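You operate a simulated robot arm through the tools that you are given. There is no shell and no other tool. Be economical: measure what you need, move in short steps, check, and stop when the job is done.

Carry out the task below with a simulated robot arm. There is one attempt and no reset: what you move stays moved.

Task
Pump 3 strokes of CLOVE and 2 of CEDAR into the tiny yellow-ringed beaker and stir them even.
Fine: stir with the black rod; the beaker ends in the steel dish, the rod in the clear glass.

Only the result counts: the job must be done as asked and must still hold three seconds after the hand-in. Knocking over, shifting, dropping, spilling or breaking anything else fails it.

Robot
A 6-joint arm with a two-finger parallel gripper, fixed in place. Base frame: the origin is at the foot of the arm, x ahead of it, y to its left, z up; the work surface is at about z = 0.75. Units: m, rad, N and s.
With the tool pointing down near the work surface it reaches from about 0.26 to 0.68 m from the base axis. Its first joint turns from -1.152 to 1.152 rad. Payload 2.9 kg.
The tool frame sits at the grasp point between the pads (the TCP): z along the fingers, y along the line on which they close. The tips reach 0.03 m beyond it. Largest opening 0.11 m; finger width 0.02, thickness 0.01; the body of the gripper, 0.048 by 0.112 m, starts 0.055 m behind the TCP.
Orientation is that of the tool frame in the base frame, as a unit quaternion [w, x, y, z]. With the fingers straight down and closing along the base's y, the tool's x points along the base's -x, its y along +y and its z along -z.

Tools
- The arm moves only by the tool arm_command. Its argument "rows" is a list of rows, each an object of numbers (a shift or turn left out is 0, a gripper value left out holds the last): "x", "y", "z": the shift along the base's x, y, z in m; "ax", "ay", "az": the turn, a rotation vector about the base's x, y, z in rad; "fingers": the gripper command, from -1 (shut) to 1 (fully open), values between in proportion. In form: [{"x": .., "y": .., "z": .., "ax": .., "ay": .., "az": .., "fingers": ..}, ...]. A call has 1 to 20 rows; each row shifts and turns the commanded pose from where the row before left it. Each row takes 0.2 s and may step no farther than 0.05 m and 0.15 rad from the row before; otherwise, or with a gripper value out of range, the whole call is refused. Where a pose cannot be reached the arm comes as near as it can. A force on the tool above 70 N (or 10 N above the force at the start of the call, whichever is more), or a blocked arm, ends the call early, and 0.2 s more pass. Each finger travels about 0.108 m/s and halts on what it meets, pressing with about 38 N; the grip force reading is that of the motor and also rises with nothing between the fingers. The clock runs only during rows and for 0.2 s after the last one: add rows that do not move to give the fingers time. It gives the time, the measured TCP pose, the force on the tool (base axes), the opening and the grip force at its end, in the units of the frame above (readings bear some noise), and new pictures: "pictures" is both (left out), scene, wrist or none.
- Cameras (640 x 400 px; columns grow to the right, rows downward): "scene" is fixed at [0.0714, 0.4243, 1.3916]; the picture's right is [-0.82, -0.57, 0.00], its down [-0.29, 0.41, -0.86] and it looks along [0.49, -0.71, -0.50] (base axes); focal length 316 px, centre (320, 200). "wrist" rides on the gripper at [-0.036, 0, -0.057] in the tool frame; the picture's right is [0.00, -1.00, 0.00], its down [0.97, 0.00, -0.24] and it looks along [0.24, 0.00, 0.97] (tool axes); focal length 218 px, centre (320, 200). There is no depth. A picture from a camera that has moved, and an enlarged one, comes with that camera's place and axes in the base frame and with its lens.
- close_up(camera, box): a new picture of the part [left, top, right, bottom] of that camera's present view, enlarged. The clock stands still meanwhile.
- sign_off(): hands the job in; it is judged then, once.

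Go step by step. Nothing tells you positions but the pictures and the camera data: compare them with the known pose of the tool, close in by small moves and look again before you grip or let go. The budget is 120 turns and 150 pictures, counting those below and the enlarged ones. Unless the task says otherwise, let go and move clear before handing in, and close with one line.

The tools are called after "Emit:" by a JSON object that holds its "op" and its "data". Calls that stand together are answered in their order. arm_command: Moves the arm, as the interface text tells. Its arguments: {"type":"object","properties":{"rows":{"type":"array","items":{"type":"object","properties":{"x":{"type":"number"},"y":{"type":"number"},"z":{"type":"number"},"ax":{"type":"number"},"ay":{"type":"number"},"az":{"type":"number"},"fingers":{"type":"number"}}}},"pictures":{"type":"string","enum":["both","scene","wrist","none"]}},"required":["rows"]} The other tools are called the same way: close_up (camera, box) takes an enlarged picture of a part of a camera's view; sign_off () hands the job in.

At the start:

```text
time: 0.0
tcp_pos: [0.3637, -0.1333, 1.2432]
tool_rot: [0.0, 0.0, 1.0, 0.001]
force: [-0.5, 0.1, -0.9]
gripper_width: 0.1099
grasp_force: 0.0
```

scene: 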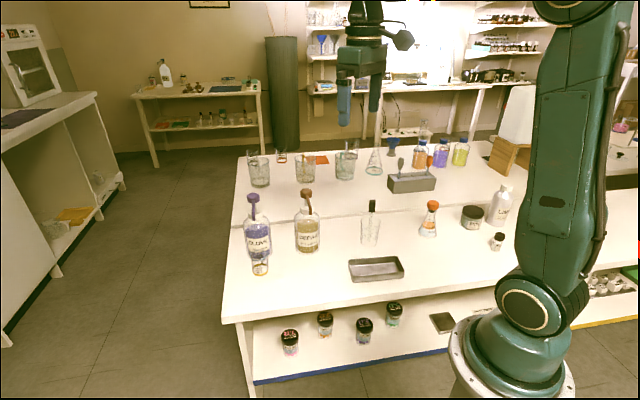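
wrist: 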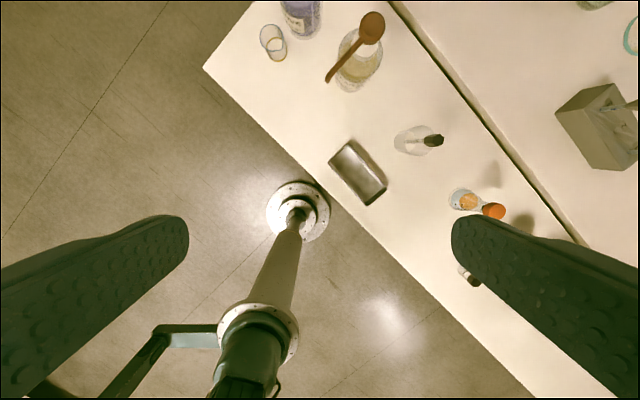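

The table holds two pump bottles (a purple CLOVE and what looks like CEDAR), a small yellow-ringed beaker, a glass with a black rod and a steel dish. I'll enlarge the key regions first.

Emit:
{"op": "close_up", "data": {"camera": "scene", "box": [230, 180, 330, 280]}}

Emit:
{"op": "close_up", "data": {"camera": "scene", "box": [330, 180, 530, 300]}}

Emit:
{"op": "close_up", "data": {"camera": "wrist", "box": [240, 0, 480, 150]}}

Emit:
{"op": "close_up", "data": {"camera": "scene", "box": [230, 110, 500, 200]}}

```text
4.00 times, centred on (280, 230) of scene
camera zoom: at [0.0714, 0.4243, 1.3916], right [-0.82, -0.57, 0.0], down [-0.29, 0.41, -0.86], along [0.49, -0.71, -0.5], focal length 1263 px, centre (480, 80)
```

zoom: 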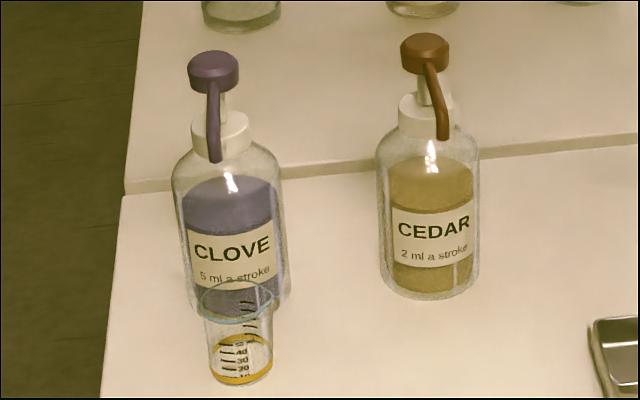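

```text
3.20 times, centred on (430, 240) of scene
camera zoom: at [0.0714, 0.4243, 1.3916], right [-0.82, -0.57, 0.0], down [-0.29, 0.41, -0.86], along [0.49, -0.71, -0.5], focal length 1010 px, centre (-32, 72)
```

zoom: 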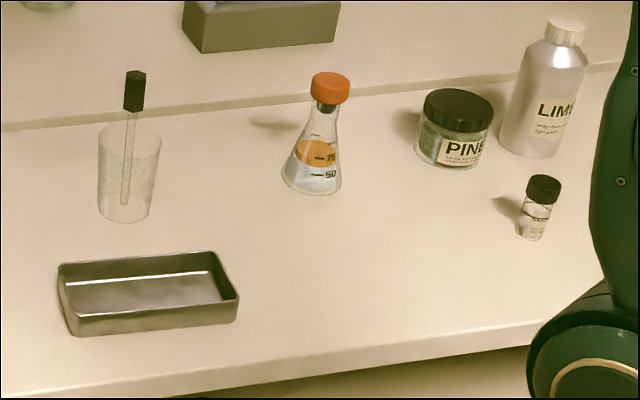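

```text
2.67 times, centred on (360, 75) of wrist
camera zoom: at [0.4009, -0.1331, 1.3013], right [0.0, -1.0, 0.0], down [-0.97, 0.0, 0.24], along [-0.24, 0.0, -0.97], focal length 582 px, centre (213, 533)
```

zoom: 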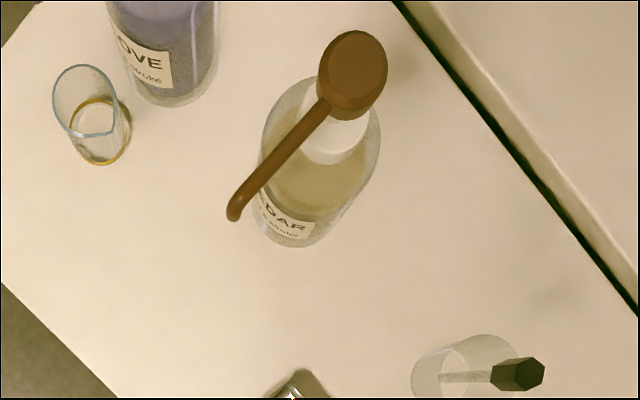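

```text
2.37 times, centred on (365, 155) of scene
camera zoom: at [0.0714, 0.4243, 1.3916], right [-0.82, -0.57, 0.0], down [-0.29, 0.41, -0.86], along [0.49, -0.71, -0.5], focal length 748 px, centre (213, 307)
```

zoom: 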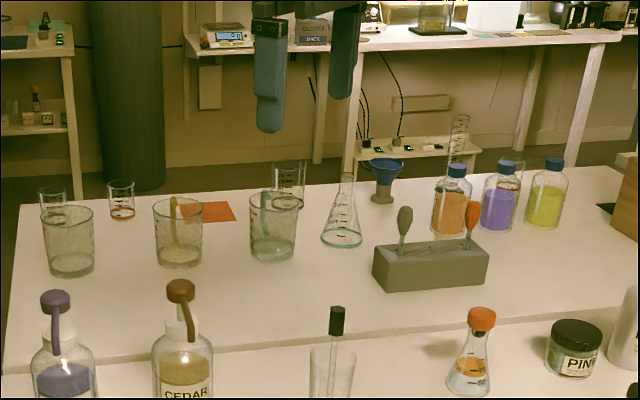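

CLOVE's head comes out near (0.667, -0.097), with its top at about z 0.965. CEDAR's head is near (0.555, -0.203) with its outlet at about (0.498, -0.146). The beaker at about (0.603, -0.038) may already be under the CLOVE spout. I'll look from above to check, and close the fingers for pressing.

Emit:
{"op": "arm_command", "data": {"rows": [{"x": 0.04, "y": 0.01, "fingers": -1}, {"x": 0.04, "y": 0.01}, {"x": 0.04, "y": 0.01}, {"x": 0.04, "y": 0.01}, {"x": 0.04, "y": 0.01}, {"x": 0.02, "y": 0}, {"x": 0}, {"x": 0}]}}

```text
time: 1.4
tcp_pos: [0.5618, -0.0858, 1.2405]
tool_rot: [0.012, -0.002, 1.0, -0.003]
force: [13.3, -1.4, -19.8]
gripper_width: 0.0
grasp_force: 37.6
out of reach, approached as far as the arm can: row 5, 6
stopped in row 6: the force on the tool passed its limit (the readings are from after the stop); the commanded pose is now the measured one
camera wrist: at [0.5973, -0.0858, 1.3001], right [0.0, -1.0, 0.0], down [-0.98, 0.0, 0.22], along [-0.22, -0.01, -0.98], focal length 218 px, centre (320, 200)
```

scene: 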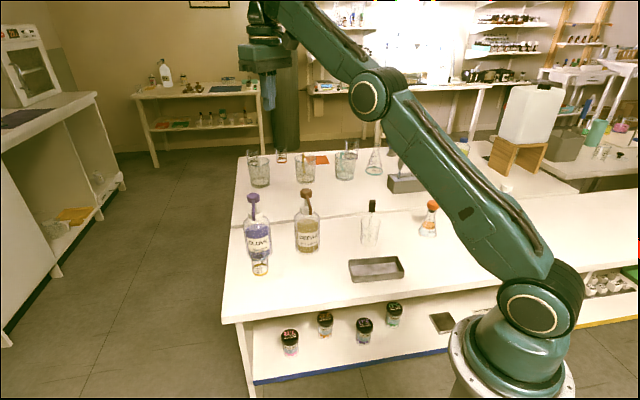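
wrist: 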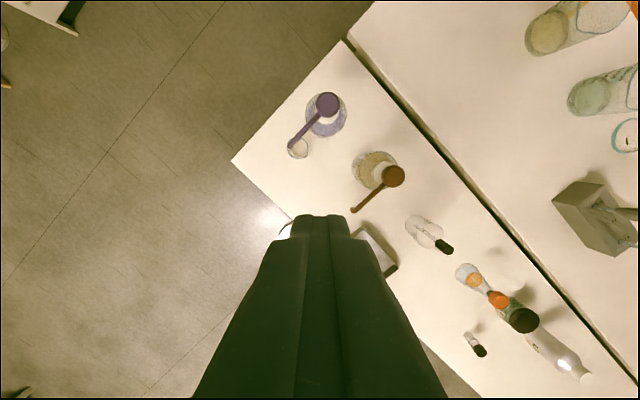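

The spout does point at the beaker. I'll enlarge that area to measure both pumps and the beaker.

Emit:
{"op": "close_up", "data": {"camera": "wrist", "box": [270, 80, 430, 230]}}

Emit:
{"op": "close_up", "data": {"camera": "wrist", "box": [272, 80, 352, 160]}}

```text
2.67 times, centred on (350, 155) of wrist
camera zoom: at [0.5973, -0.0858, 1.3001], right [0.0, -1.0, 0.0], down [-0.98, 0.0, 0.22], along [-0.22, -0.01, -0.98], focal length 582 px, centre (240, 320)
```

zoom: 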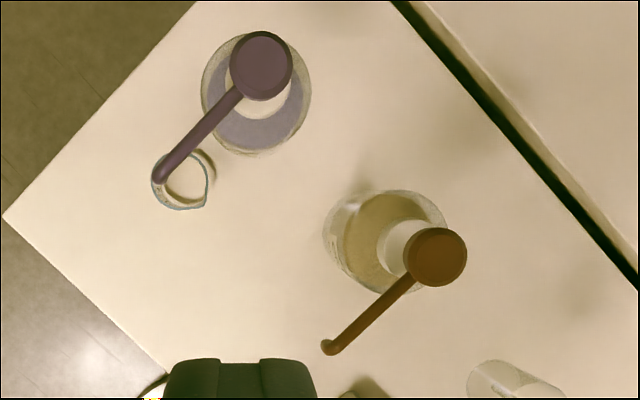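

```text
5.00 times, centred on (312, 120) of wrist
camera zoom: at [0.5973, -0.0858, 1.3001], right [0.0, -1.0, 0.0], down [-0.98, 0.0, 0.22], along [-0.22, -0.01, -0.98], focal length 1091 px, centre (360, 600)
```

zoom: 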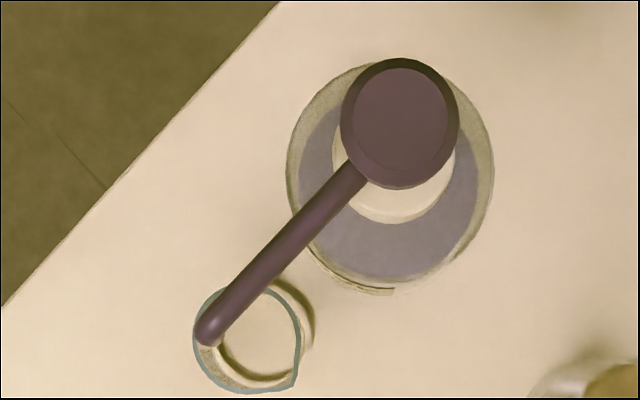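

The beaker at about (0.606, -0.040) sits directly under the CLOVE outlet at about (0.606, -0.039). The CLOVE head is at about (0.666, -0.100). I'll lower the closed fingers to just above head height and move over the head.

Emit:
{"op": "arm_command", "data": {"rows": [{"z": -0.05, "ay": 0.024}, {"z": -0.05}, {"z": -0.05}, {"z": -0.04}, {"x": 0.035, "y": -0.005}, {"x": 0.035, "y": -0.005}, {"x": 0.0337, "y": -0.004}, {"x": 0}]}}

```text
time: 3.2
tcp_pos: [0.6425, -0.0988, 1.062]
tool_rot: [-0.004, -0.002, 1.0, -0.002]
force: [-0.2, 0.5, -0.9]
gripper_width: 0.0
grasp_force: 38.2
out of reach, approached as far as the arm can: row 2, 4, 6, 7
camera wrist: at [0.6786, -0.0986, 1.1203], right [0.0, -1.0, 0.0], down [-0.97, 0.0, 0.25], along [-0.25, 0.0, -0.97], focal length 218 px, centre (320, 200)
```

scene: 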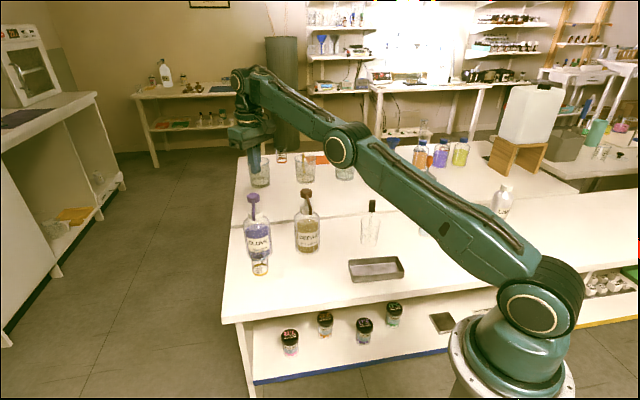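
wrist: 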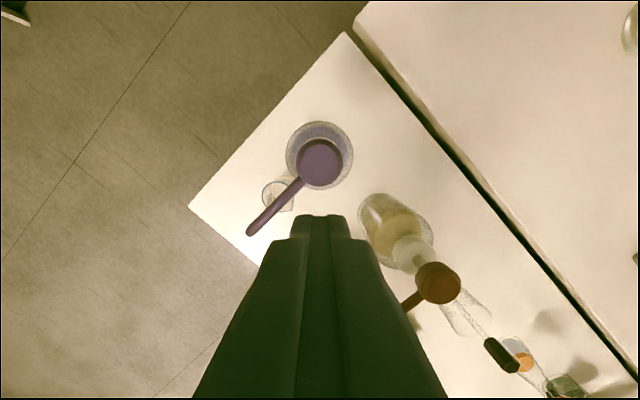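

The head is confirmed near (0.667, -0.099). The arm reaches further when lower, so I'll go down a little and out.

Emit:
{"op": "arm_command", "data": {"rows": [{"z": -0.03}, {"x": 0.0245, "z": -0.017, "y": -0.0007}, {"x": 0}, {"x": 0}]}}

```text
time: 4.2
tcp_pos: [0.6566, -0.0974, 1.0119]
tool_rot: [-0.002, -0.001, 1.0, -0.002]
force: [0.1, 0.2, 0.9]
gripper_width: 0.0
grasp_force: 37.4
out of reach, approached as far as the arm can: row 2
camera wrist: at [0.6927, -0.0966, 1.07], right [0.0, -1.0, 0.0], down [-0.97, 0.0, 0.25], along [-0.25, 0.0, -0.97], focal length 218 px, centre (320, 200)
```

scene: 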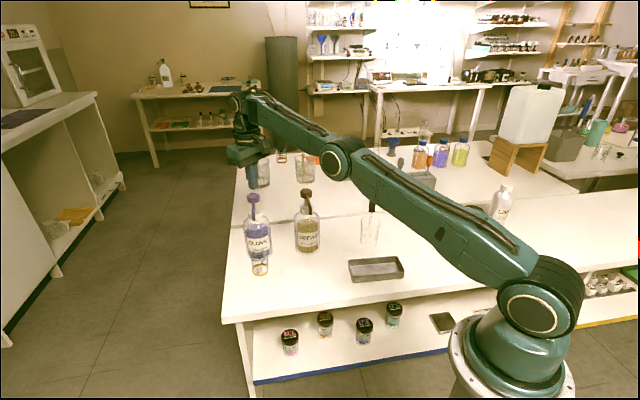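
wrist: 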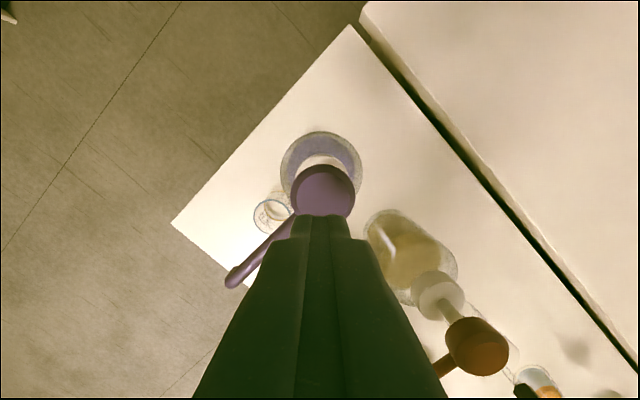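

I'm about 1 cm short of the head centre with the tool vertical. Tilting the tool slightly outward should bring the tips over the centre.

Emit:
{"op": "arm_command", "data": {"rows": [{"ay": -0.1}, {"ay": -0.1}, {"x": 0.004, "y": -0.002}, {"x": 0}]}}

Emit:
{"op": "close_up", "data": {"camera": "scene", "box": [220, 150, 300, 200]}}

```text
time: 5.2
tcp_pos: [0.6593, -0.0994, 1.0122]
tool_rot: [0.097, -0.001, 0.995, -0.002]
force: [-0.5, -0.5, -0.4]
gripper_width: 0.0
grasp_force: 37.6
camera wrist: at [0.6847, -0.0991, 1.0767], right [0.0, -1.0, 0.0], down [-1.0, 0.0, 0.05], along [-0.05, 0.0, -1.0], focal length 218 px, centre (320, 200)
```

scene: 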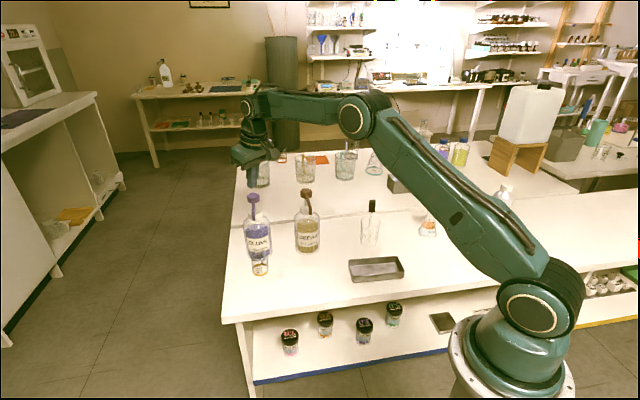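
wrist: 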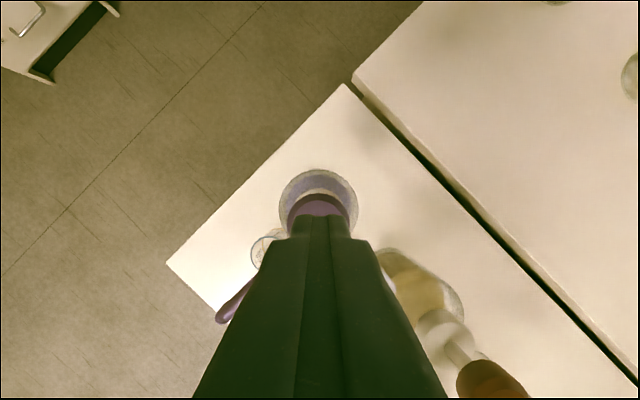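

```text
8.00 times, centred on (260, 175) of scene
camera zoom: at [0.0714, 0.4243, 1.3916], right [-0.82, -0.57, 0.0], down [-0.29, 0.41, -0.86], along [0.49, -0.71, -0.5], focal length 2526 px, centre (800, 400)
```

zoom: 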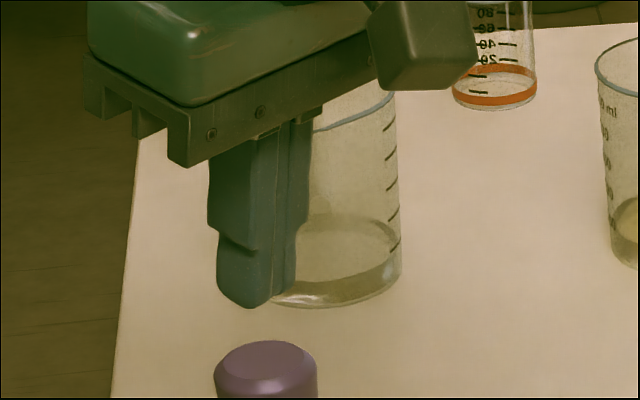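

The fingers are above the CLOVE head with about 20 mm of gap. I'll do the first press slowly and watch the force.

Emit:
{"op": "arm_command", "data": {"rows": [{"z": -0.009, "y": -0.003}, {"z": -0.006}, {"z": -0.003}, {"z": -0.003}, {"z": -0.003}, {"z": -0.003}, {"z": -0.003}, {"z": -0.003}], "pictures": "none"}}

Emit:
{"op": "close_up", "data": {"camera": "scene", "box": [220, 180, 320, 280]}}

```text
time: 7.0
tcp_pos: [0.6608, -0.1027, 0.9794]
tool_rot: [0.098, -0.003, 0.995, -0.001]
force: [-2.8, 1.5, 8.2]
gripper_width: 0.0001
grasp_force: 37.8
```

```text
4.00 times, centred on (270, 230) of scene
camera zoom: at [0.0711, 0.4243, 1.3916], right [-0.82, -0.57, 0.0], down [-0.29, 0.41, -0.86], along [0.49, -0.71, -0.5], focal length 1263 px, centre (520, 80)
```

zoom: 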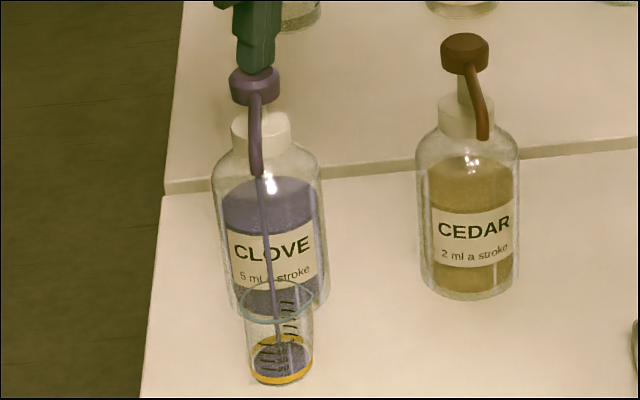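

Purple liquid is flowing cleanly into the beaker. I'll press on to the bottom of the stroke.

Emit:
{"op": "arm_command", "data": {"rows": [{"z": -0.003}, {"z": -0.003}, {"z": -0.003}, {"z": -0.003}, {"z": -0.003}, {"z": -0.003}], "pictures": "none"}}

Emit:
{"op": "close_up", "data": {"camera": "scene", "box": [220, 180, 320, 280]}}

```text
time: 8.4
tcp_pos: [0.6604, -0.1033, 0.9715]
tool_rot: [0.104, -0.002, 0.995, -0.003]
force: [-25.6, 4.2, 55.6]
gripper_width: 0.0
grasp_force: 37.3
```

```text
4.00 times, centred on (270, 230) of scene
camera zoom: at [0.0695, 0.4245, 1.3916], right [-0.82, -0.57, 0.0], down [-0.29, 0.41, -0.86], along [0.49, -0.71, -0.5], focal length 1263 px, centre (520, 80)
```

zoom: 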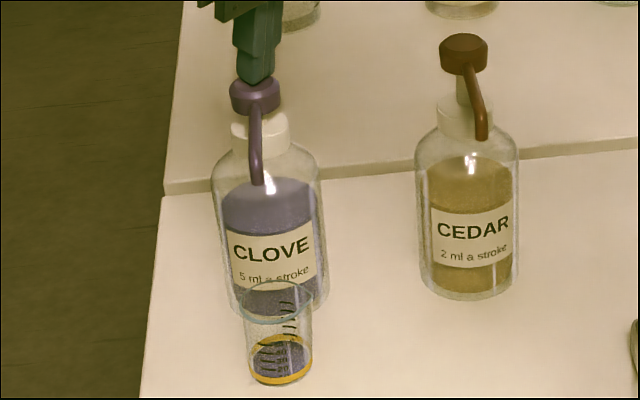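

That bottomed out at TCP z ≈ 0.9715 and one stroke is in. I'll lift to let the pump rise and check that nothing shifted.

Emit:
{"op": "arm_command", "data": {"rows": [{"z": 0.011}, {"z": 0.01}, {"z": 0.01}, {"z": 0.01}, {"z": 0}, {"z": 0}], "pictures": "none"}}

Emit:
{"op": "close_up", "data": {"camera": "scene", "box": [220, 180, 320, 280]}}

```text
time: 9.8
tcp_pos: [0.6598, -0.1028, 0.9989]
tool_rot: [0.097, -0.002, 0.995, -0.001]
force: [0.3, 0.4, 0.7]
gripper_width: 0.0
grasp_force: 38.1
```

```text
4.00 times, centred on (270, 230) of scene
camera zoom: at [0.0714, 0.4243, 1.3916], right [-0.82, -0.57, 0.0], down [-0.29, 0.41, -0.86], along [0.49, -0.71, -0.5], focal length 1263 px, centre (520, 80)
```

zoom: 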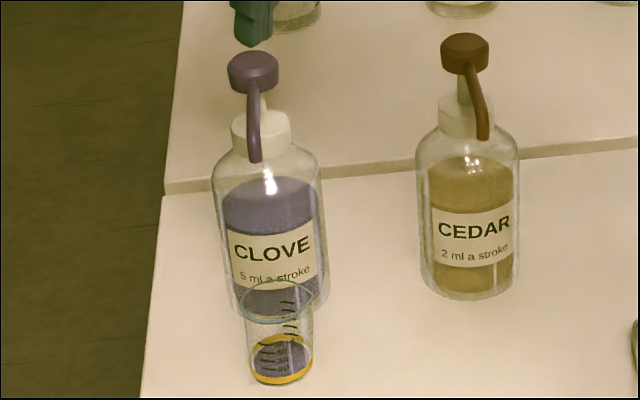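

The head returned fully and nothing moved. Second stroke now.

Emit:
{"op": "arm_command", "data": {"rows": [{"z": -0.006}, {"z": -0.005}, {"z": -0.005}, {"z": -0.005}, {"z": -0.005}, {"z": -0.004}, {"z": -0.002}, {"z": -0.001}, {"z": 0}], "pictures": "none"}}

Emit:
{"op": "close_up", "data": {"camera": "scene", "box": [220, 180, 320, 280]}}

Emit:
{"op": "arm_command", "data": {"rows": [{"z": 0.008}, {"z": 0.01}, {"z": 0.01}, {"z": 0.005}, {"z": 0}, {"z": 0}, {"z": 0}], "pictures": "none"}}

```text
time: 11.8
tcp_pos: [0.66, -0.1038, 0.9737]
tool_rot: [0.102, -0.001, 0.995, -0.003]
force: [-11.8, -3.3, 33.5]
gripper_width: 0.0
grasp_force: 37.9
```

```text
4.00 times, centred on (270, 230) of scene
camera zoom: at [0.0704, 0.4243, 1.3916], right [-0.82, -0.57, 0.0], down [-0.29, 0.41, -0.86], along [0.49, -0.71, -0.5], focal length 1263 px, centre (520, 80)
```

zoom: 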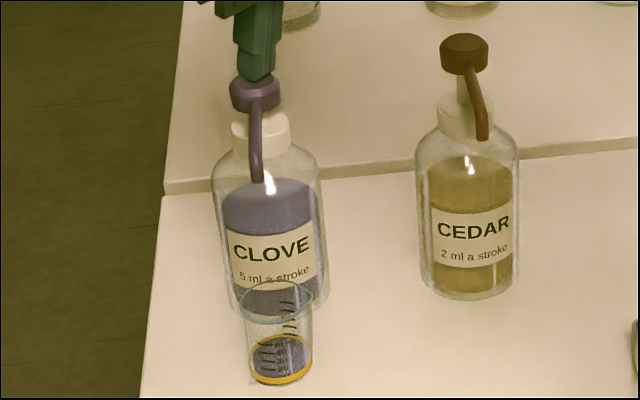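

```text
time: 13.4
tcp_pos: [0.6595, -0.1023, 1.0018]
tool_rot: [0.098, -0.002, 0.995, -0.001]
force: [0.4, 0.1, 0.0]
gripper_width: 0.0
grasp_force: 38.1
```

The second stroke reached its stop, where the force jumped to 33 N. Third stroke now.

Emit:
{"op": "arm_command", "data": {"rows": [{"z": -0.006}, {"z": -0.005}, {"z": -0.005}, {"z": -0.005}, {"z": -0.005}, {"z": -0.005}, {"z": -0.003}, {"z": -0.002}, {"z": -0.001}, {"z": 0}], "pictures": "none"}}

Emit:
{"op": "close_up", "data": {"camera": "scene", "box": [220, 180, 320, 280]}}

Emit:
{"op": "arm_command", "data": {"rows": [{"z": 0.01}, {"z": 0.01}, {"z": 0.01}, {"z": 0.01}, {"z": 0.03}, {"z": 0}, {"z": 0}], "pictures": "none"}}

Emit:
{"op": "close_up", "data": {"camera": "scene", "box": [220, 180, 320, 280]}}

```text
time: 15.6
tcp_pos: [0.6608, -0.1021, 0.9728]
tool_rot: [0.104, -0.002, 0.995, -0.004]
force: [-18.2, 2.9, 42.7]
gripper_width: 0.0001
grasp_force: 37.6
```

```text
4.00 times, centred on (270, 230) of scene
camera zoom: at [0.07, 0.4245, 1.3916], right [-0.82, -0.57, 0.0], down [-0.29, 0.41, -0.86], along [0.49, -0.71, -0.5], focal length 1263 px, centre (520, 80)
```

zoom: 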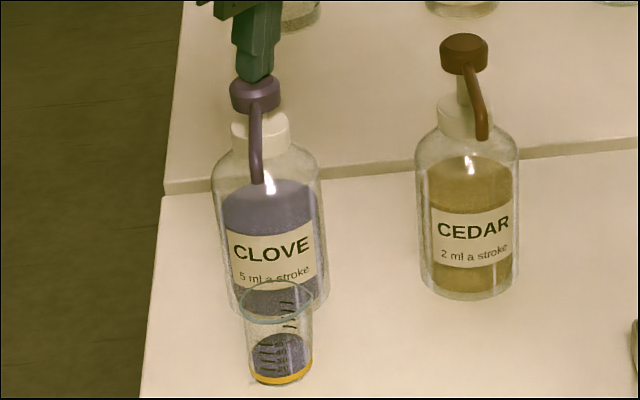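

```text
time: 17.2
tcp_pos: [0.6604, -0.1017, 1.0347]
tool_rot: [0.098, -0.001, 0.995, -0.002]
force: [-0.3, 0.7, 0.5]
gripper_width: 0.0
grasp_force: 37.7
```

```text
4.00 times, centred on (270, 230) of scene
camera zoom: at [0.0714, 0.4243, 1.3916], right [-0.82, -0.57, 0.0], down [-0.29, 0.41, -0.86], along [0.49, -0.71, -0.5], focal length 1263 px, centre (520, 80)
```

zoom: 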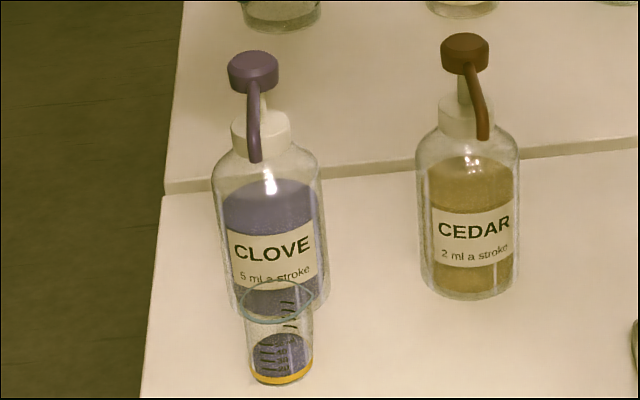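

Three CLOVE strokes are in. Next the beaker goes under CEDAR. The spout blocks a vertical grasp, so I'll back off and tilt the gripper to come in low from the front-left.

Emit:
{"op": "arm_command", "data": {"rows": [{"x": -0.03, "y": 0.02, "z": 0.015}, {"x": -0.04, "y": 0.02}, {"x": -0.04, "y": 0.03, "fingers": 0.4}, {"x": -0.04, "y": 0.03}, {"x": -0.03, "y": 0.03, "az": -0.15}, {"az": -0.15}, {"az": -0.15}, {"az": -0.15}, {"ax": -0.08, "ay": -0.117}, {"ax": -0.08, "ay": -0.117}, {"ax": -0.08, "ay": -0.117}, {"ax": -0.08, "ay": -0.117}, {"ax": -0.08, "ay": -0.117}, {"ax": -0.08, "ay": -0.117}, {"x": 0}]}}

```text
time: 20.4
tcp_pos: [0.4816, 0.027, 1.0507]
tool_rot: [0.477, 0.254, 0.828, -0.149]
force: [0.0, 0.2, -0.1]
gripper_width: 0.077
grasp_force: 0.1
camera wrist: at [0.4557, 0.0457, 1.111], right [-0.56, -0.83, 0.0], down [-0.57, 0.39, -0.72], along [0.59, -0.41, -0.69], focal length 218 px, centre (320, 200)
```

scene: 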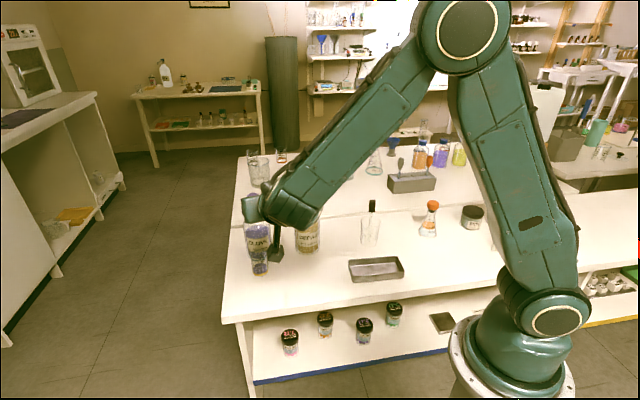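
wrist: 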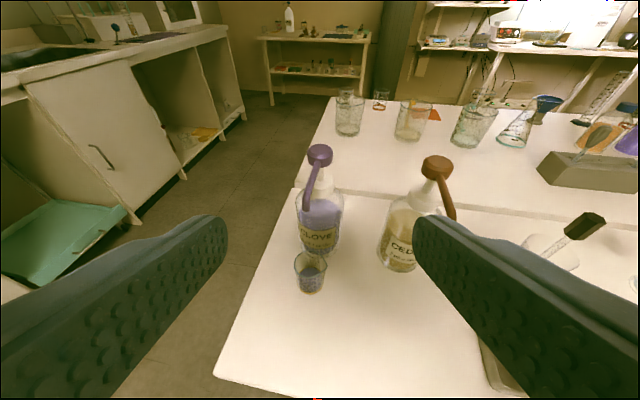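

The orientation is good and the beaker is centred between the fingers. I'll descend to a pre-grasp about 9 cm in front of it.

Emit:
{"op": "arm_command", "data": {"rows": [{"z": -0.048, "x": 0.01, "y": -0.003}, {"z": -0.048, "x": 0.01, "y": -0.003}, {"z": -0.048, "x": 0.01, "y": -0.003}, {"z": -0.048, "x": 0.01, "y": -0.003}, {"z": -0.048, "x": 0.01, "y": -0.004}, {"z": -0.018}, {"x": 0}]}}

Emit:
{"op": "close_up", "data": {"camera": "wrist", "box": [220, 60, 460, 210]}}

```text
time: 22.0
tcp_pos: [0.5303, 0.0113, 0.7893]
tool_rot: [0.476, 0.255, 0.828, -0.149]
force: [-0.6, 0.1, -0.7]
gripper_width: 0.0771
grasp_force: 0.1
camera wrist: at [0.5058, 0.029, 0.85], right [-0.56, -0.83, 0.0], down [-0.58, 0.39, -0.72], along [0.59, -0.41, -0.69], focal length 218 px, centre (320, 200)
```

scene: 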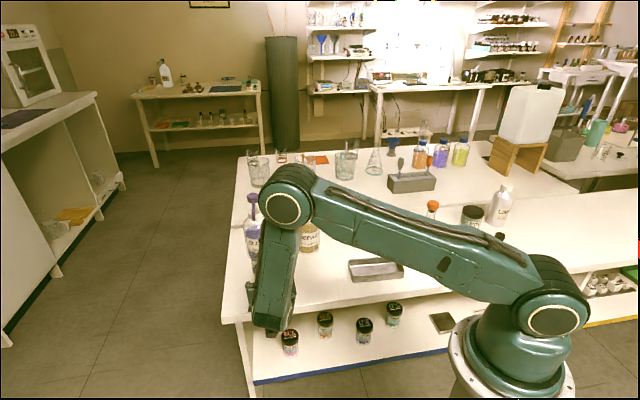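
wrist: 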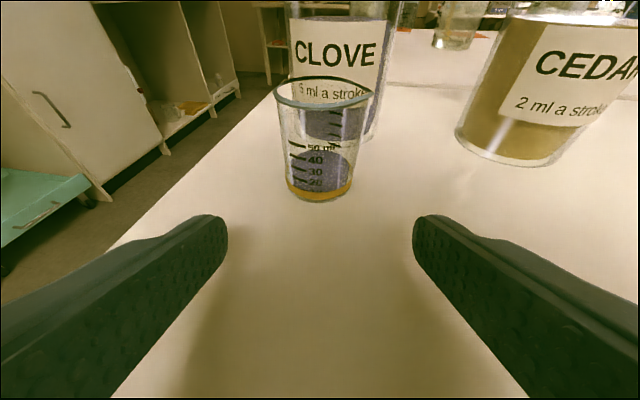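

```text
2.67 times, centred on (340, 135) of wrist
camera zoom: at [0.5058, 0.029, 0.85], right [-0.56, -0.83, 0.0], down [-0.58, 0.39, -0.72], along [0.59, -0.41, -0.69], focal length 582 px, centre (267, 373)
```

zoom: 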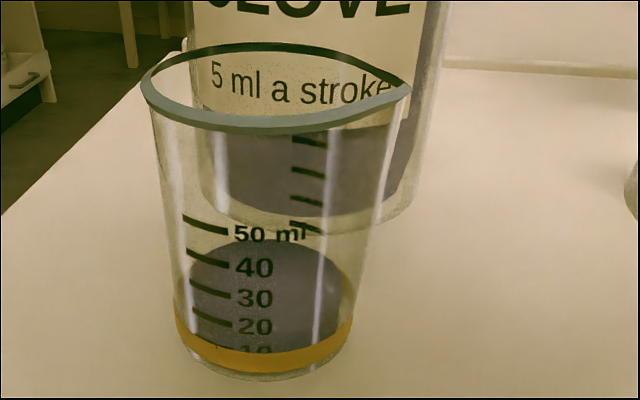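

The beaker is exactly on the approach line, about 88 mm ahead, with its rim at z ≈ 0.813. I'll slide forward around it.

Emit:
{"op": "arm_command", "data": {"rows": [{"x": 0.02, "y": -0.0137, "z": -0.002}, {"x": 0.02, "y": -0.0137, "z": -0.002}, {"x": 0.015, "y": -0.0103}, {"x": 0.015, "y": -0.0103}, {"x": 0}]}}

```text
time: 23.2
tcp_pos: [0.5999, -0.0381, 0.7881]
tool_rot: [0.475, 0.255, 0.829, -0.149]
force: [-0.1, 0.1, -0.5]
gripper_width: 0.0772
grasp_force: 0.0
camera wrist: at [0.5751, -0.0199, 0.8487], right [-0.56, -0.83, 0.0], down [-0.58, 0.39, -0.72], along [0.59, -0.41, -0.7], focal length 218 px, centre (320, 200)
```

scene: 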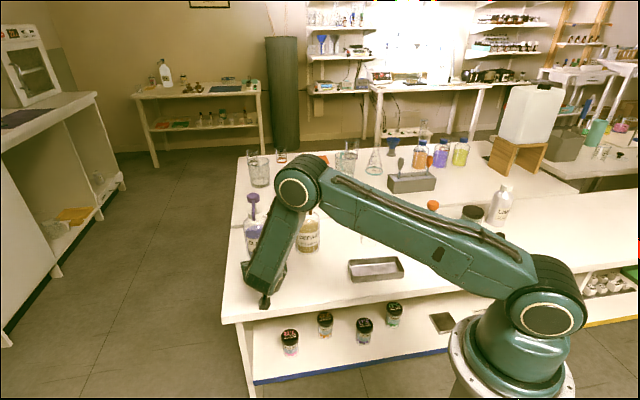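
wrist: 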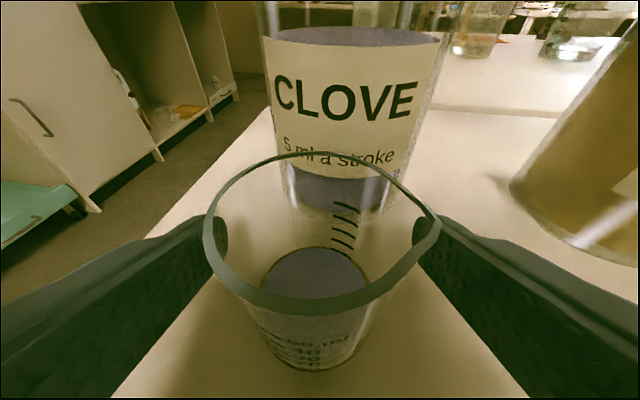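

The beaker sits symmetrically between the pads. Closing now.

Emit:
{"op": "arm_command", "data": {"rows": [{"fingers": 0.0}, {"fingers": -0.2}, {"fingers": -0.3}, {"fingers": -0.3}], "pictures": "wrist"}}

```text
time: 24.2
tcp_pos: [0.6005, -0.0377, 0.7879]
tool_rot: [0.476, 0.256, 0.828, -0.15]
force: [-0.5, 0.9, 1.8]
gripper_width: 0.0408
grasp_force: 38.4
camera wrist: at [0.5748, -0.0198, 0.8487], right [-0.56, -0.83, 0.0], down [-0.58, 0.39, -0.72], along [0.59, -0.41, -0.69], focal length 218 px, centre (320, 200)
```

wrist: 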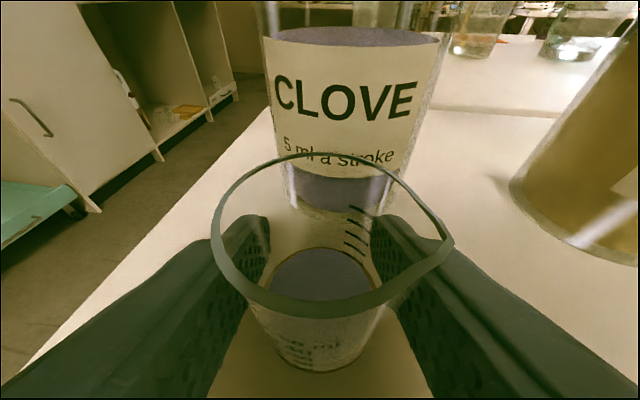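

The beaker is held at a width of 0.041. I'll lift it slightly, back out, shift across and move in under the CEDAR outlet, hovering before I set it down.

Emit:
{"op": "arm_command", "data": {"rows": [{"z": 0.008}, {"z": 0.006}, {"x": -0.012, "y": 0.008}, {"x": -0.02, "y": 0.014}, {"x": -0.02, "y": -0.01}, {"x": -0.02, "y": -0.024}, {"x": -0.022, "y": -0.026}, {"x": -0.022, "y": -0.026}, {"x": -0.012, "y": -0.016}, {"x": -0.002, "y": -0.008}, {"x": 0}]}}

Emit:
{"op": "close_up", "data": {"camera": "scene", "box": [230, 170, 350, 290]}}

```text
time: 26.6
tcp_pos: [0.4723, -0.1229, 0.8007]
tool_rot: [0.477, 0.254, 0.828, -0.149]
force: [0.2, 1.9, 2.8]
gripper_width: 0.0408
grasp_force: 38.2
camera wrist: at [0.4465, -0.1051, 0.8621], right [-0.56, -0.83, 0.0], down [-0.58, 0.39, -0.72], along [0.59, -0.41, -0.69], focal length 218 px, centre (320, 200)
```

scene: 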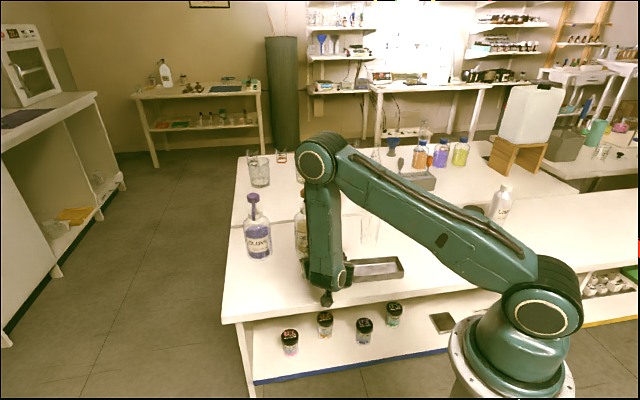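
wrist: 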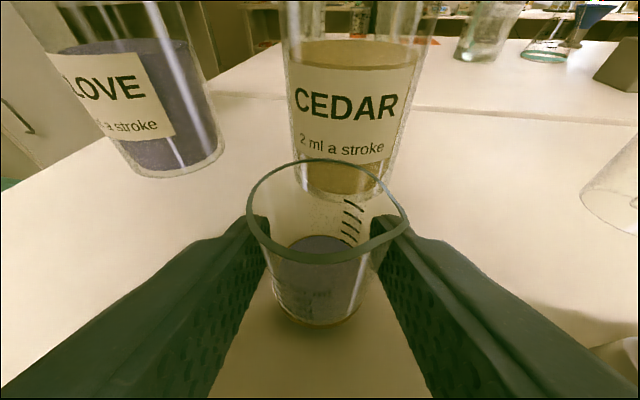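

```text
3.33 times, centred on (290, 230) of scene
camera zoom: at [0.0713, 0.4243, 1.3916], right [-0.82, -0.57, 0.0], down [-0.29, 0.41, -0.86], along [0.49, -0.71, -0.5], focal length 1052 px, centre (420, 100)
```

zoom: 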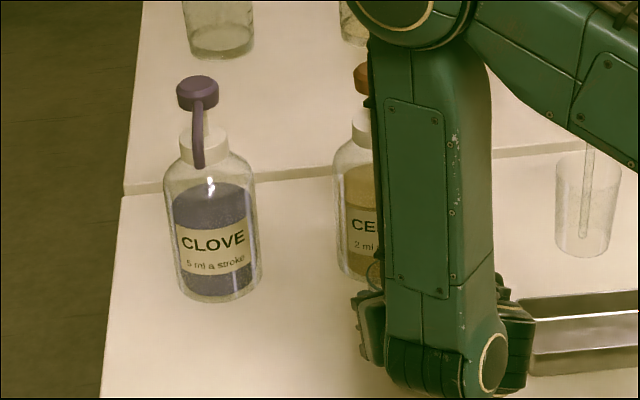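

The beaker looks lower and further out along the fingers than when I gripped it, so it may have slipped. I'll look closer before doing anything else.

Emit:
{"op": "close_up", "data": {"camera": "wrist", "box": [220, 130, 440, 350]}}

```text
1.82 times, centred on (330, 240) of wrist
camera zoom: at [0.4465, -0.1051, 0.8621], right [-0.56, -0.83, 0.0], down [-0.58, 0.39, -0.72], along [0.59, -0.41, -0.69], focal length 397 px, centre (302, 127)
```

zoom: 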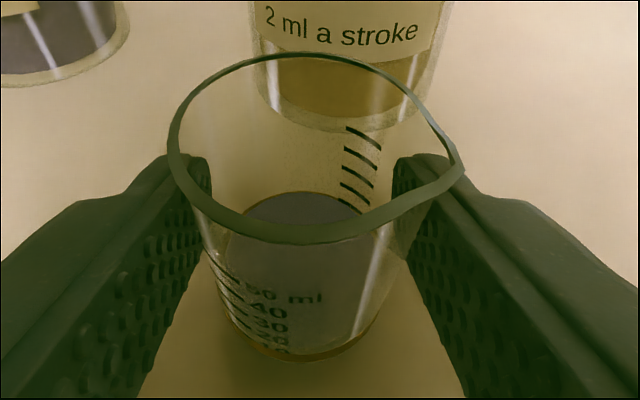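

The rim depth puts it back at z ≈ 0.813, so the beaker is standing on, or nearly on, the table and slid in the grip. I'll lower in tiny steps watching the force.

Emit:
{"op": "arm_command", "data": {"rows": [{"z": -0.002}, {"z": -0.002}, {"z": 0}], "pictures": "wrist"}}

```text
time: 27.4
tcp_pos: [0.4727, -0.1242, 0.7997]
tool_rot: [0.478, 0.255, 0.827, -0.15]
force: [-0.7, 0.9, 26.6]
gripper_width: 0.0405
grasp_force: 37.6
camera wrist: at [0.4473, -0.1057, 0.8605], right [-0.56, -0.83, 0.0], down [-0.57, 0.39, -0.72], along [0.6, -0.41, -0.69], focal length 218 px, centre (320, 200)
```

wrist: 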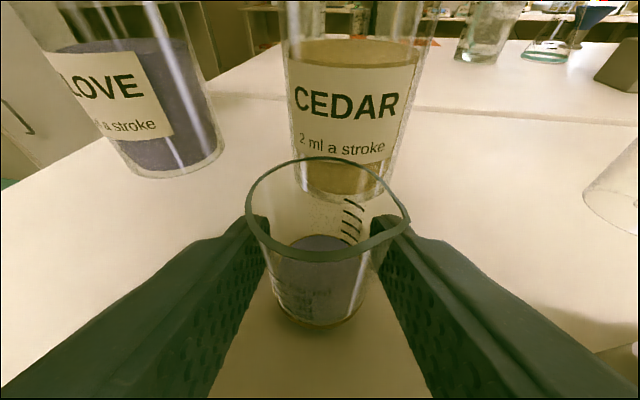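

The 26 N push confirms the beaker stands on the table, so nothing dropped or spilled. It sits about 2.5 cm short of the outlet. I'll relieve the downward force, release, and re-grip it deeper.

Emit:
{"op": "arm_command", "data": {"rows": [{"z": 0.002}, {"fingers": 0.1}, {"fingers": 0.4}, {"z": 0}, {"z": -0.006}, {"z": -0.005}, {"x": 0.005, "y": -0.004}, {"z": 0}], "pictures": "wrist"}}

```text
time: 29.2
tcp_pos: [0.4758, -0.1283, 0.7883]
tool_rot: [0.476, 0.255, 0.828, -0.149]
force: [0.2, -0.4, 0.0]
gripper_width: 0.0769
grasp_force: 0.0
camera wrist: at [0.4508, -0.1102, 0.8503], right [-0.57, -0.82, 0.0], down [-0.58, 0.39, -0.72], along [0.59, -0.41, -0.7], focal length 218 px, centre (320, 200)
```

wrist: 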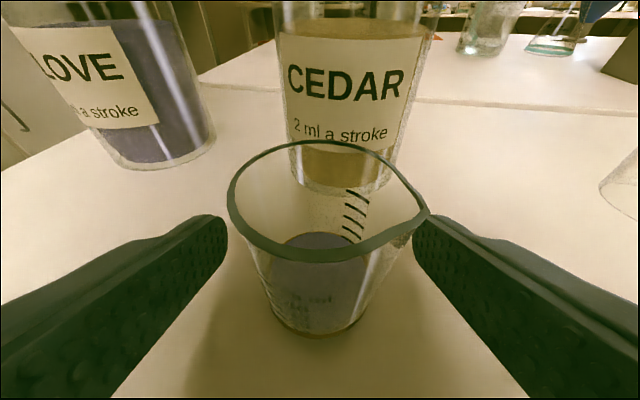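

The beaker is now at about (0.481, -0.131) and the outlet at about (0.498, -0.146), so it needs about 2.2 cm straight ahead. I'll grip and slide it gently along the table.

Emit:
{"op": "arm_command", "data": {"rows": [{"x": 0.004, "y": -0.003}, {"fingers": 0.0}, {"fingers": -0.3}, {"fingers": -0.3}, {"z": 0.001}, {"x": 0.004, "y": -0.0035}, {"x": 0.004, "y": -0.0035}, {"x": 0.005, "y": -0.004}, {"x": 0.004, "y": -0.0035}, {"z": 0}], "pictures": "wrist"}}

```text
time: 31.4
tcp_pos: [0.4984, -0.1472, 0.7896]
tool_rot: [0.476, 0.256, 0.828, -0.15]
force: [-0.5, -0.4, -0.2]
gripper_width: 0.0407
grasp_force: 38.2
camera wrist: at [0.4725, -0.1289, 0.8507], right [-0.56, -0.83, 0.0], down [-0.58, 0.39, -0.72], along [0.59, -0.41, -0.7], focal length 218 px, centre (320, 200)
```

wrist: 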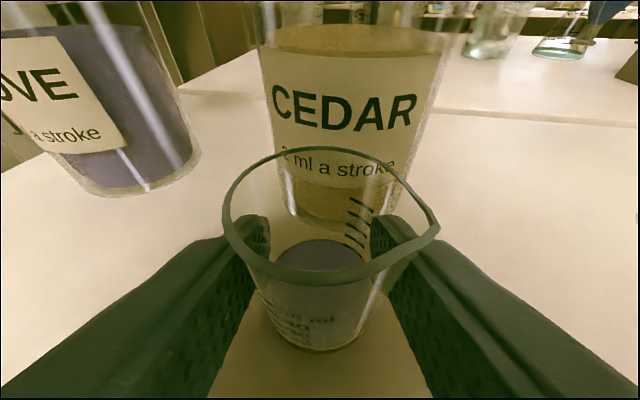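

The beaker is at about (0.499, -0.148), matching the CEDAR outlet. I'll release, back out low, rise and bring the tool vertical again, then check from above.

Emit:
{"op": "arm_command", "data": {"rows": [{"fingers": 0.0}, {"fingers": 0.4}, {"x": 0}, {"x": -0.02, "y": 0.0137}, {"x": -0.03, "y": 0.0205}, {"x": -0.035, "y": 0.024}, {"z": 0.05}, {"z": 0.05}, {"z": 0.05}, {"z": 0.05}, {"z": 0.05}, {"ax": 0.082, "ay": 0.12}, {"ax": 0.082, "ay": 0.12}, {"ax": 0.082, "ay": 0.12}, {"ax": 0.082, "ay": 0.12}, {"ax": 0.082, "ay": 0.12}, {"ax": 0.082, "ay": 0.12}, {"ax": 0.082, "ay": 0.12, "fingers": -1}, {"az": 0.15}, {"az": 0.15}], "pictures": "none"}}

Emit:
{"op": "arm_command", "data": {"rows": [{"az": 0.15}, {"az": 0.15}, {"x": 0.04, "y": -0.03}, {"x": 0.02, "y": -0.03}, {"x": 0}]}}

```text
time: 35.6
tcp_pos: [0.4118, -0.0875, 1.0402]
tool_rot: [0.014, 0.147, 0.989, -0.003]
force: [-0.2, -0.9, 0.2]
gripper_width: 0.0
grasp_force: 37.9
```

```text
time: 36.8
tcp_pos: [0.4701, -0.1479, 1.0403]
tool_rot: [0.013, -0.003, 1.0, -0.002]
force: [0.5, -0.1, 0.2]
gripper_width: 0.0
grasp_force: 38.1
camera wrist: at [0.5053, -0.1478, 1.0987], right [0.0, -1.0, 0.0], down [-0.98, 0.0, 0.21], along [-0.21, 0.0, -0.98], focal length 218 px, centre (320, 200)
```

scene: 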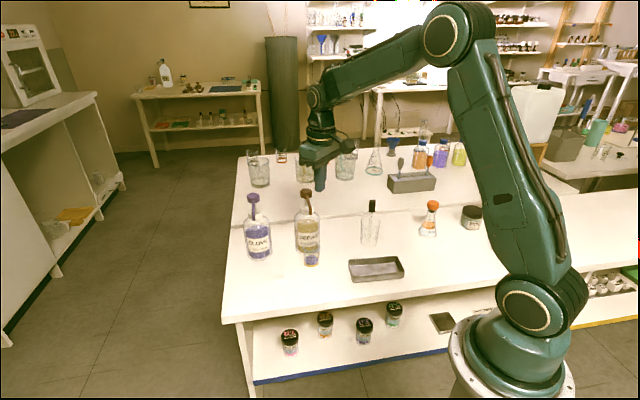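
wrist: 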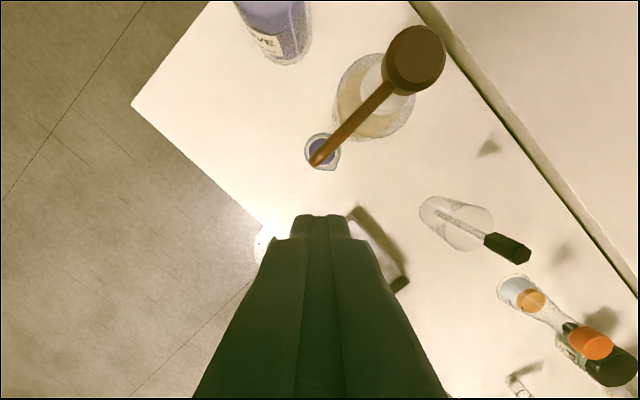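

Emit:
{"op": "close_up", "data": {"camera": "wrist", "box": [280, 20, 440, 180]}}

Emit:
{"op": "close_up", "data": {"camera": "scene", "box": [260, 180, 360, 280]}}

```text
2.50 times, centred on (360, 100) of wrist
camera zoom: at [0.5053, -0.1478, 1.0987], right [0.0, -1.0, 0.0], down [-0.98, 0.0, 0.21], along [-0.21, 0.0, -0.98], focal length 546 px, centre (220, 450)
```

zoom: 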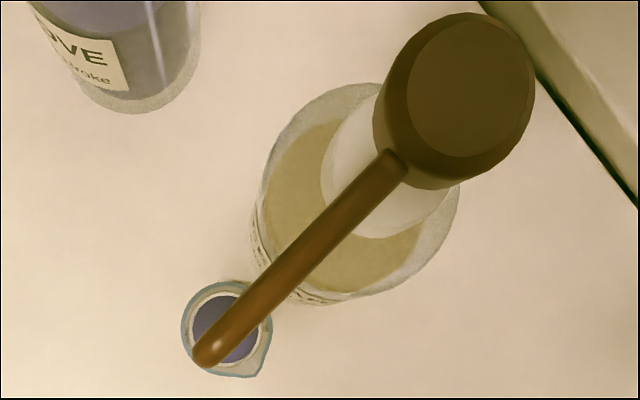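

```text
4.00 times, centred on (310, 230) of scene
camera zoom: at [0.0714, 0.4242, 1.3916], right [-0.82, -0.57, 0.0], down [-0.29, 0.41, -0.86], along [0.49, -0.71, -0.5], focal length 1263 px, centre (360, 80)
```

zoom: 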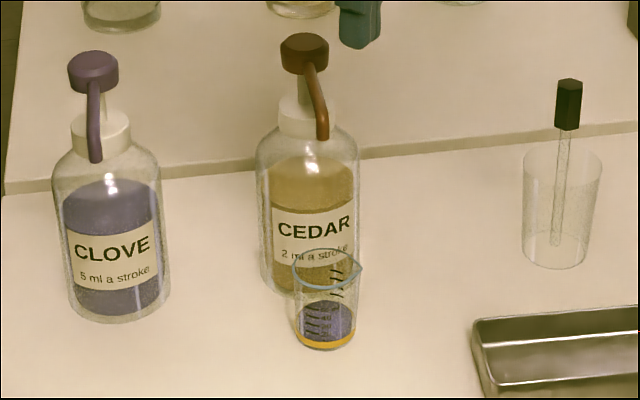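

The CEDAR outlet lies well inside the beaker rim: the offset is a few mm, and the geometry matches what worked for CLOVE. The CEDAR head is at about (0.558, -0.202), so I'll move above it.

Emit:
{"op": "arm_command", "data": {"rows": [{"x": 0.03, "y": -0.018, "ay": 0.026}, {"x": 0.03, "y": -0.018}, {"x": 0.0279, "y": -0.018}, {"z": -0.02}, {"z": -0.01}, {"z": 0}], "pictures": "wrist"}}

Emit:
{"op": "close_up", "data": {"camera": "scene", "box": [260, 160, 360, 260]}}

```text
time: 38.2
tcp_pos: [0.5587, -0.2038, 1.0102]
tool_rot: [0.0, -0.003, 1.0, -0.001]
force: [0.8, 0.4, 0.8]
gripper_width: 0.0
grasp_force: 38.1
camera wrist: at [0.5956, -0.2024, 1.0687], right [0.0, -1.0, 0.0], down [-0.97, 0.0, 0.24], along [-0.24, 0.0, -0.97], focal length 218 px, centre (320, 200)
```

wrist: 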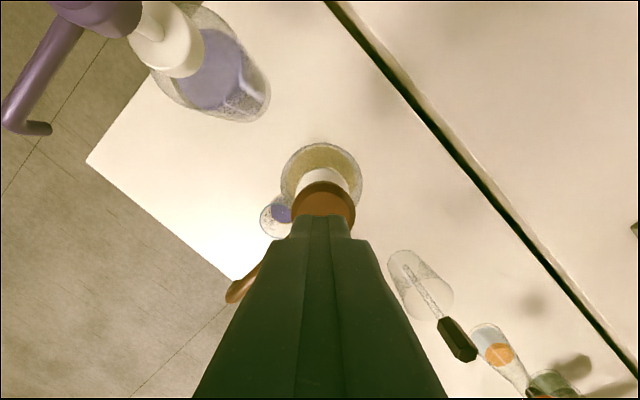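

```text
4.00 times, centred on (310, 210) of scene
camera zoom: at [0.0714, 0.4242, 1.3916], right [-0.82, -0.57, 0.0], down [-0.29, 0.41, -0.86], along [0.49, -0.71, -0.5], focal length 1263 px, centre (360, 160)
```

zoom: 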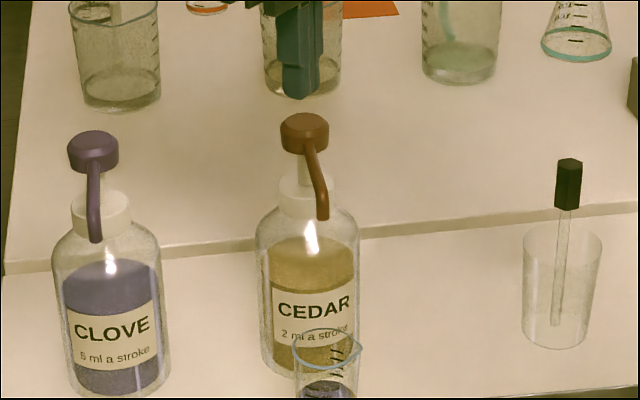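

I'm well aligned over the CEDAR head. I'll press partway first to see where the stream lands.

Emit:
{"op": "arm_command", "data": {"rows": [{"z": -0.008, "x": 0.002}, {"z": -0.006}, {"z": -0.004}, {"z": -0.003}, {"z": -0.003}], "pictures": "none"}}

Emit:
{"op": "close_up", "data": {"camera": "scene", "box": [260, 180, 360, 280]}}

```text
time: 39.4
tcp_pos: [0.5625, -0.2029, 0.9872]
tool_rot: [0.001, -0.002, 1.0, -0.002]
force: [-0.6, -1.3, 2.4]
gripper_width: 0.0001
grasp_force: 37.3
```

```text
4.00 times, centred on (310, 230) of scene
camera zoom: at [0.0713, 0.4242, 1.3916], right [-0.82, -0.57, 0.0], down [-0.29, 0.41, -0.86], along [0.49, -0.71, -0.5], focal length 1263 px, centre (360, 80)
```

zoom: 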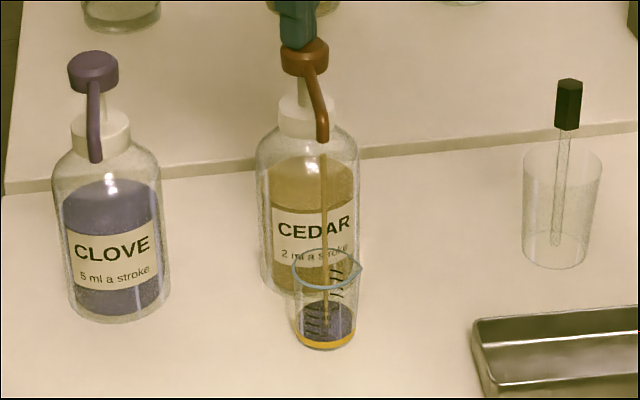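

The stream lands inside the beaker. Completing the first CEDAR stroke.

Emit:
{"op": "arm_command", "data": {"rows": [{"z": -0.004}, {"z": -0.004}, {"z": -0.003}, {"z": -0.003}, {"z": -0.002}, {"z": 0}], "pictures": "none"}}

Emit:
{"op": "close_up", "data": {"camera": "scene", "box": [260, 180, 360, 280]}}

```text
time: 40.8
tcp_pos: [0.5618, -0.2026, 0.973]
tool_rot: [0.003, -0.002, 1.0, -0.003]
force: [-2.5, -3.6, 28.3]
gripper_width: 0.0
grasp_force: 37.9
```

```text
4.00 times, centred on (310, 230) of scene
camera zoom: at [0.0708, 0.4243, 1.3916], right [-0.82, -0.57, 0.0], down [-0.29, 0.41, -0.86], along [0.49, -0.71, -0.5], focal length 1263 px, centre (360, 80)
```

zoom: 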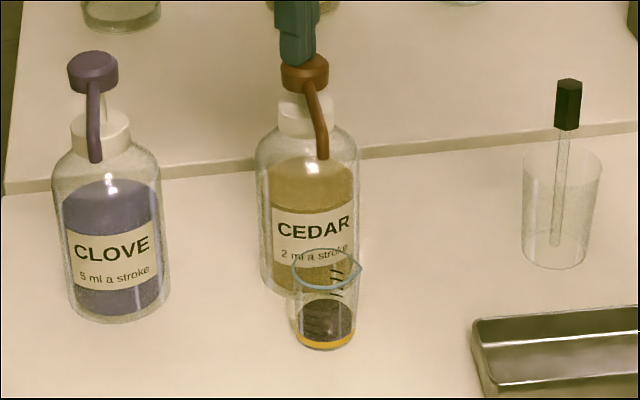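

One CEDAR stroke is complete. I'll let it rise fully, then do the second with a slightly firmer bottom.

Emit:
{"op": "arm_command", "data": {"rows": [{"z": 0.01}, {"z": 0.01}, {"z": 0.011}, {"z": 0}, {"z": 0}, {"z": 0}], "pictures": "none"}}

Emit:
{"op": "close_up", "data": {"camera": "scene", "box": [260, 180, 360, 280]}}

Emit:
{"op": "arm_command", "data": {"rows": [{"z": -0.005}, {"z": -0.005}, {"z": -0.005}, {"z": -0.005}, {"z": -0.005}, {"z": -0.004}, {"z": -0.003}, {"z": -0.001}, {"z": 0}], "pictures": "none"}}

Emit:
{"op": "close_up", "data": {"camera": "scene", "box": [260, 180, 360, 280]}}

```text
time: 42.2
tcp_pos: [0.5633, -0.2025, 1.0008]
tool_rot: [-0.001, -0.002, 1.0, -0.002]
force: [-0.2, -0.1, 0.4]
gripper_width: 0.0
grasp_force: 38.3
```

```text
4.00 times, centred on (310, 230) of scene
camera zoom: at [0.0714, 0.4243, 1.3916], right [-0.82, -0.57, 0.0], down [-0.29, 0.41, -0.86], along [0.49, -0.71, -0.5], focal length 1263 px, centre (360, 80)
```

zoom: 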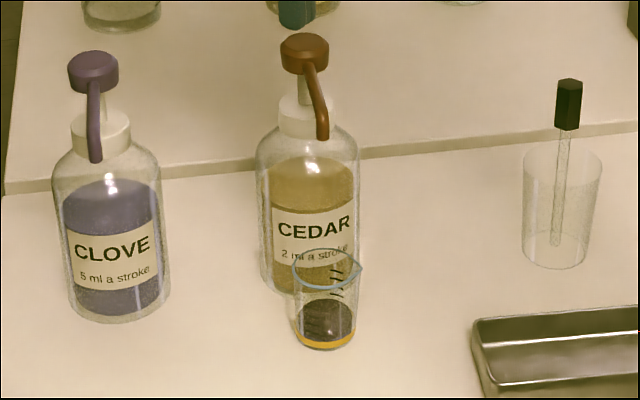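

```text
time: 44.2
tcp_pos: [0.5627, -0.2021, 0.9722]
tool_rot: [0.004, -0.003, 1.0, -0.003]
force: [-7.3, 8.2, 37.0]
gripper_width: 0.0001
grasp_force: 37.5
```

```text
4.00 times, centred on (310, 230) of scene
camera zoom: at [0.0705, 0.4247, 1.3915], right [-0.82, -0.57, 0.0], down [-0.29, 0.41, -0.86], along [0.49, -0.71, -0.5], focal length 1263 px, centre (360, 80)
```

zoom: 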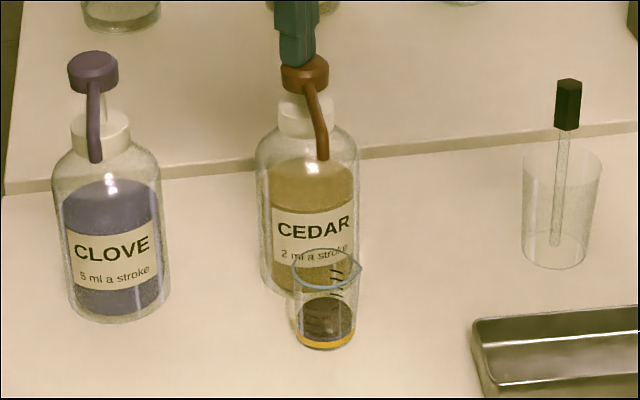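

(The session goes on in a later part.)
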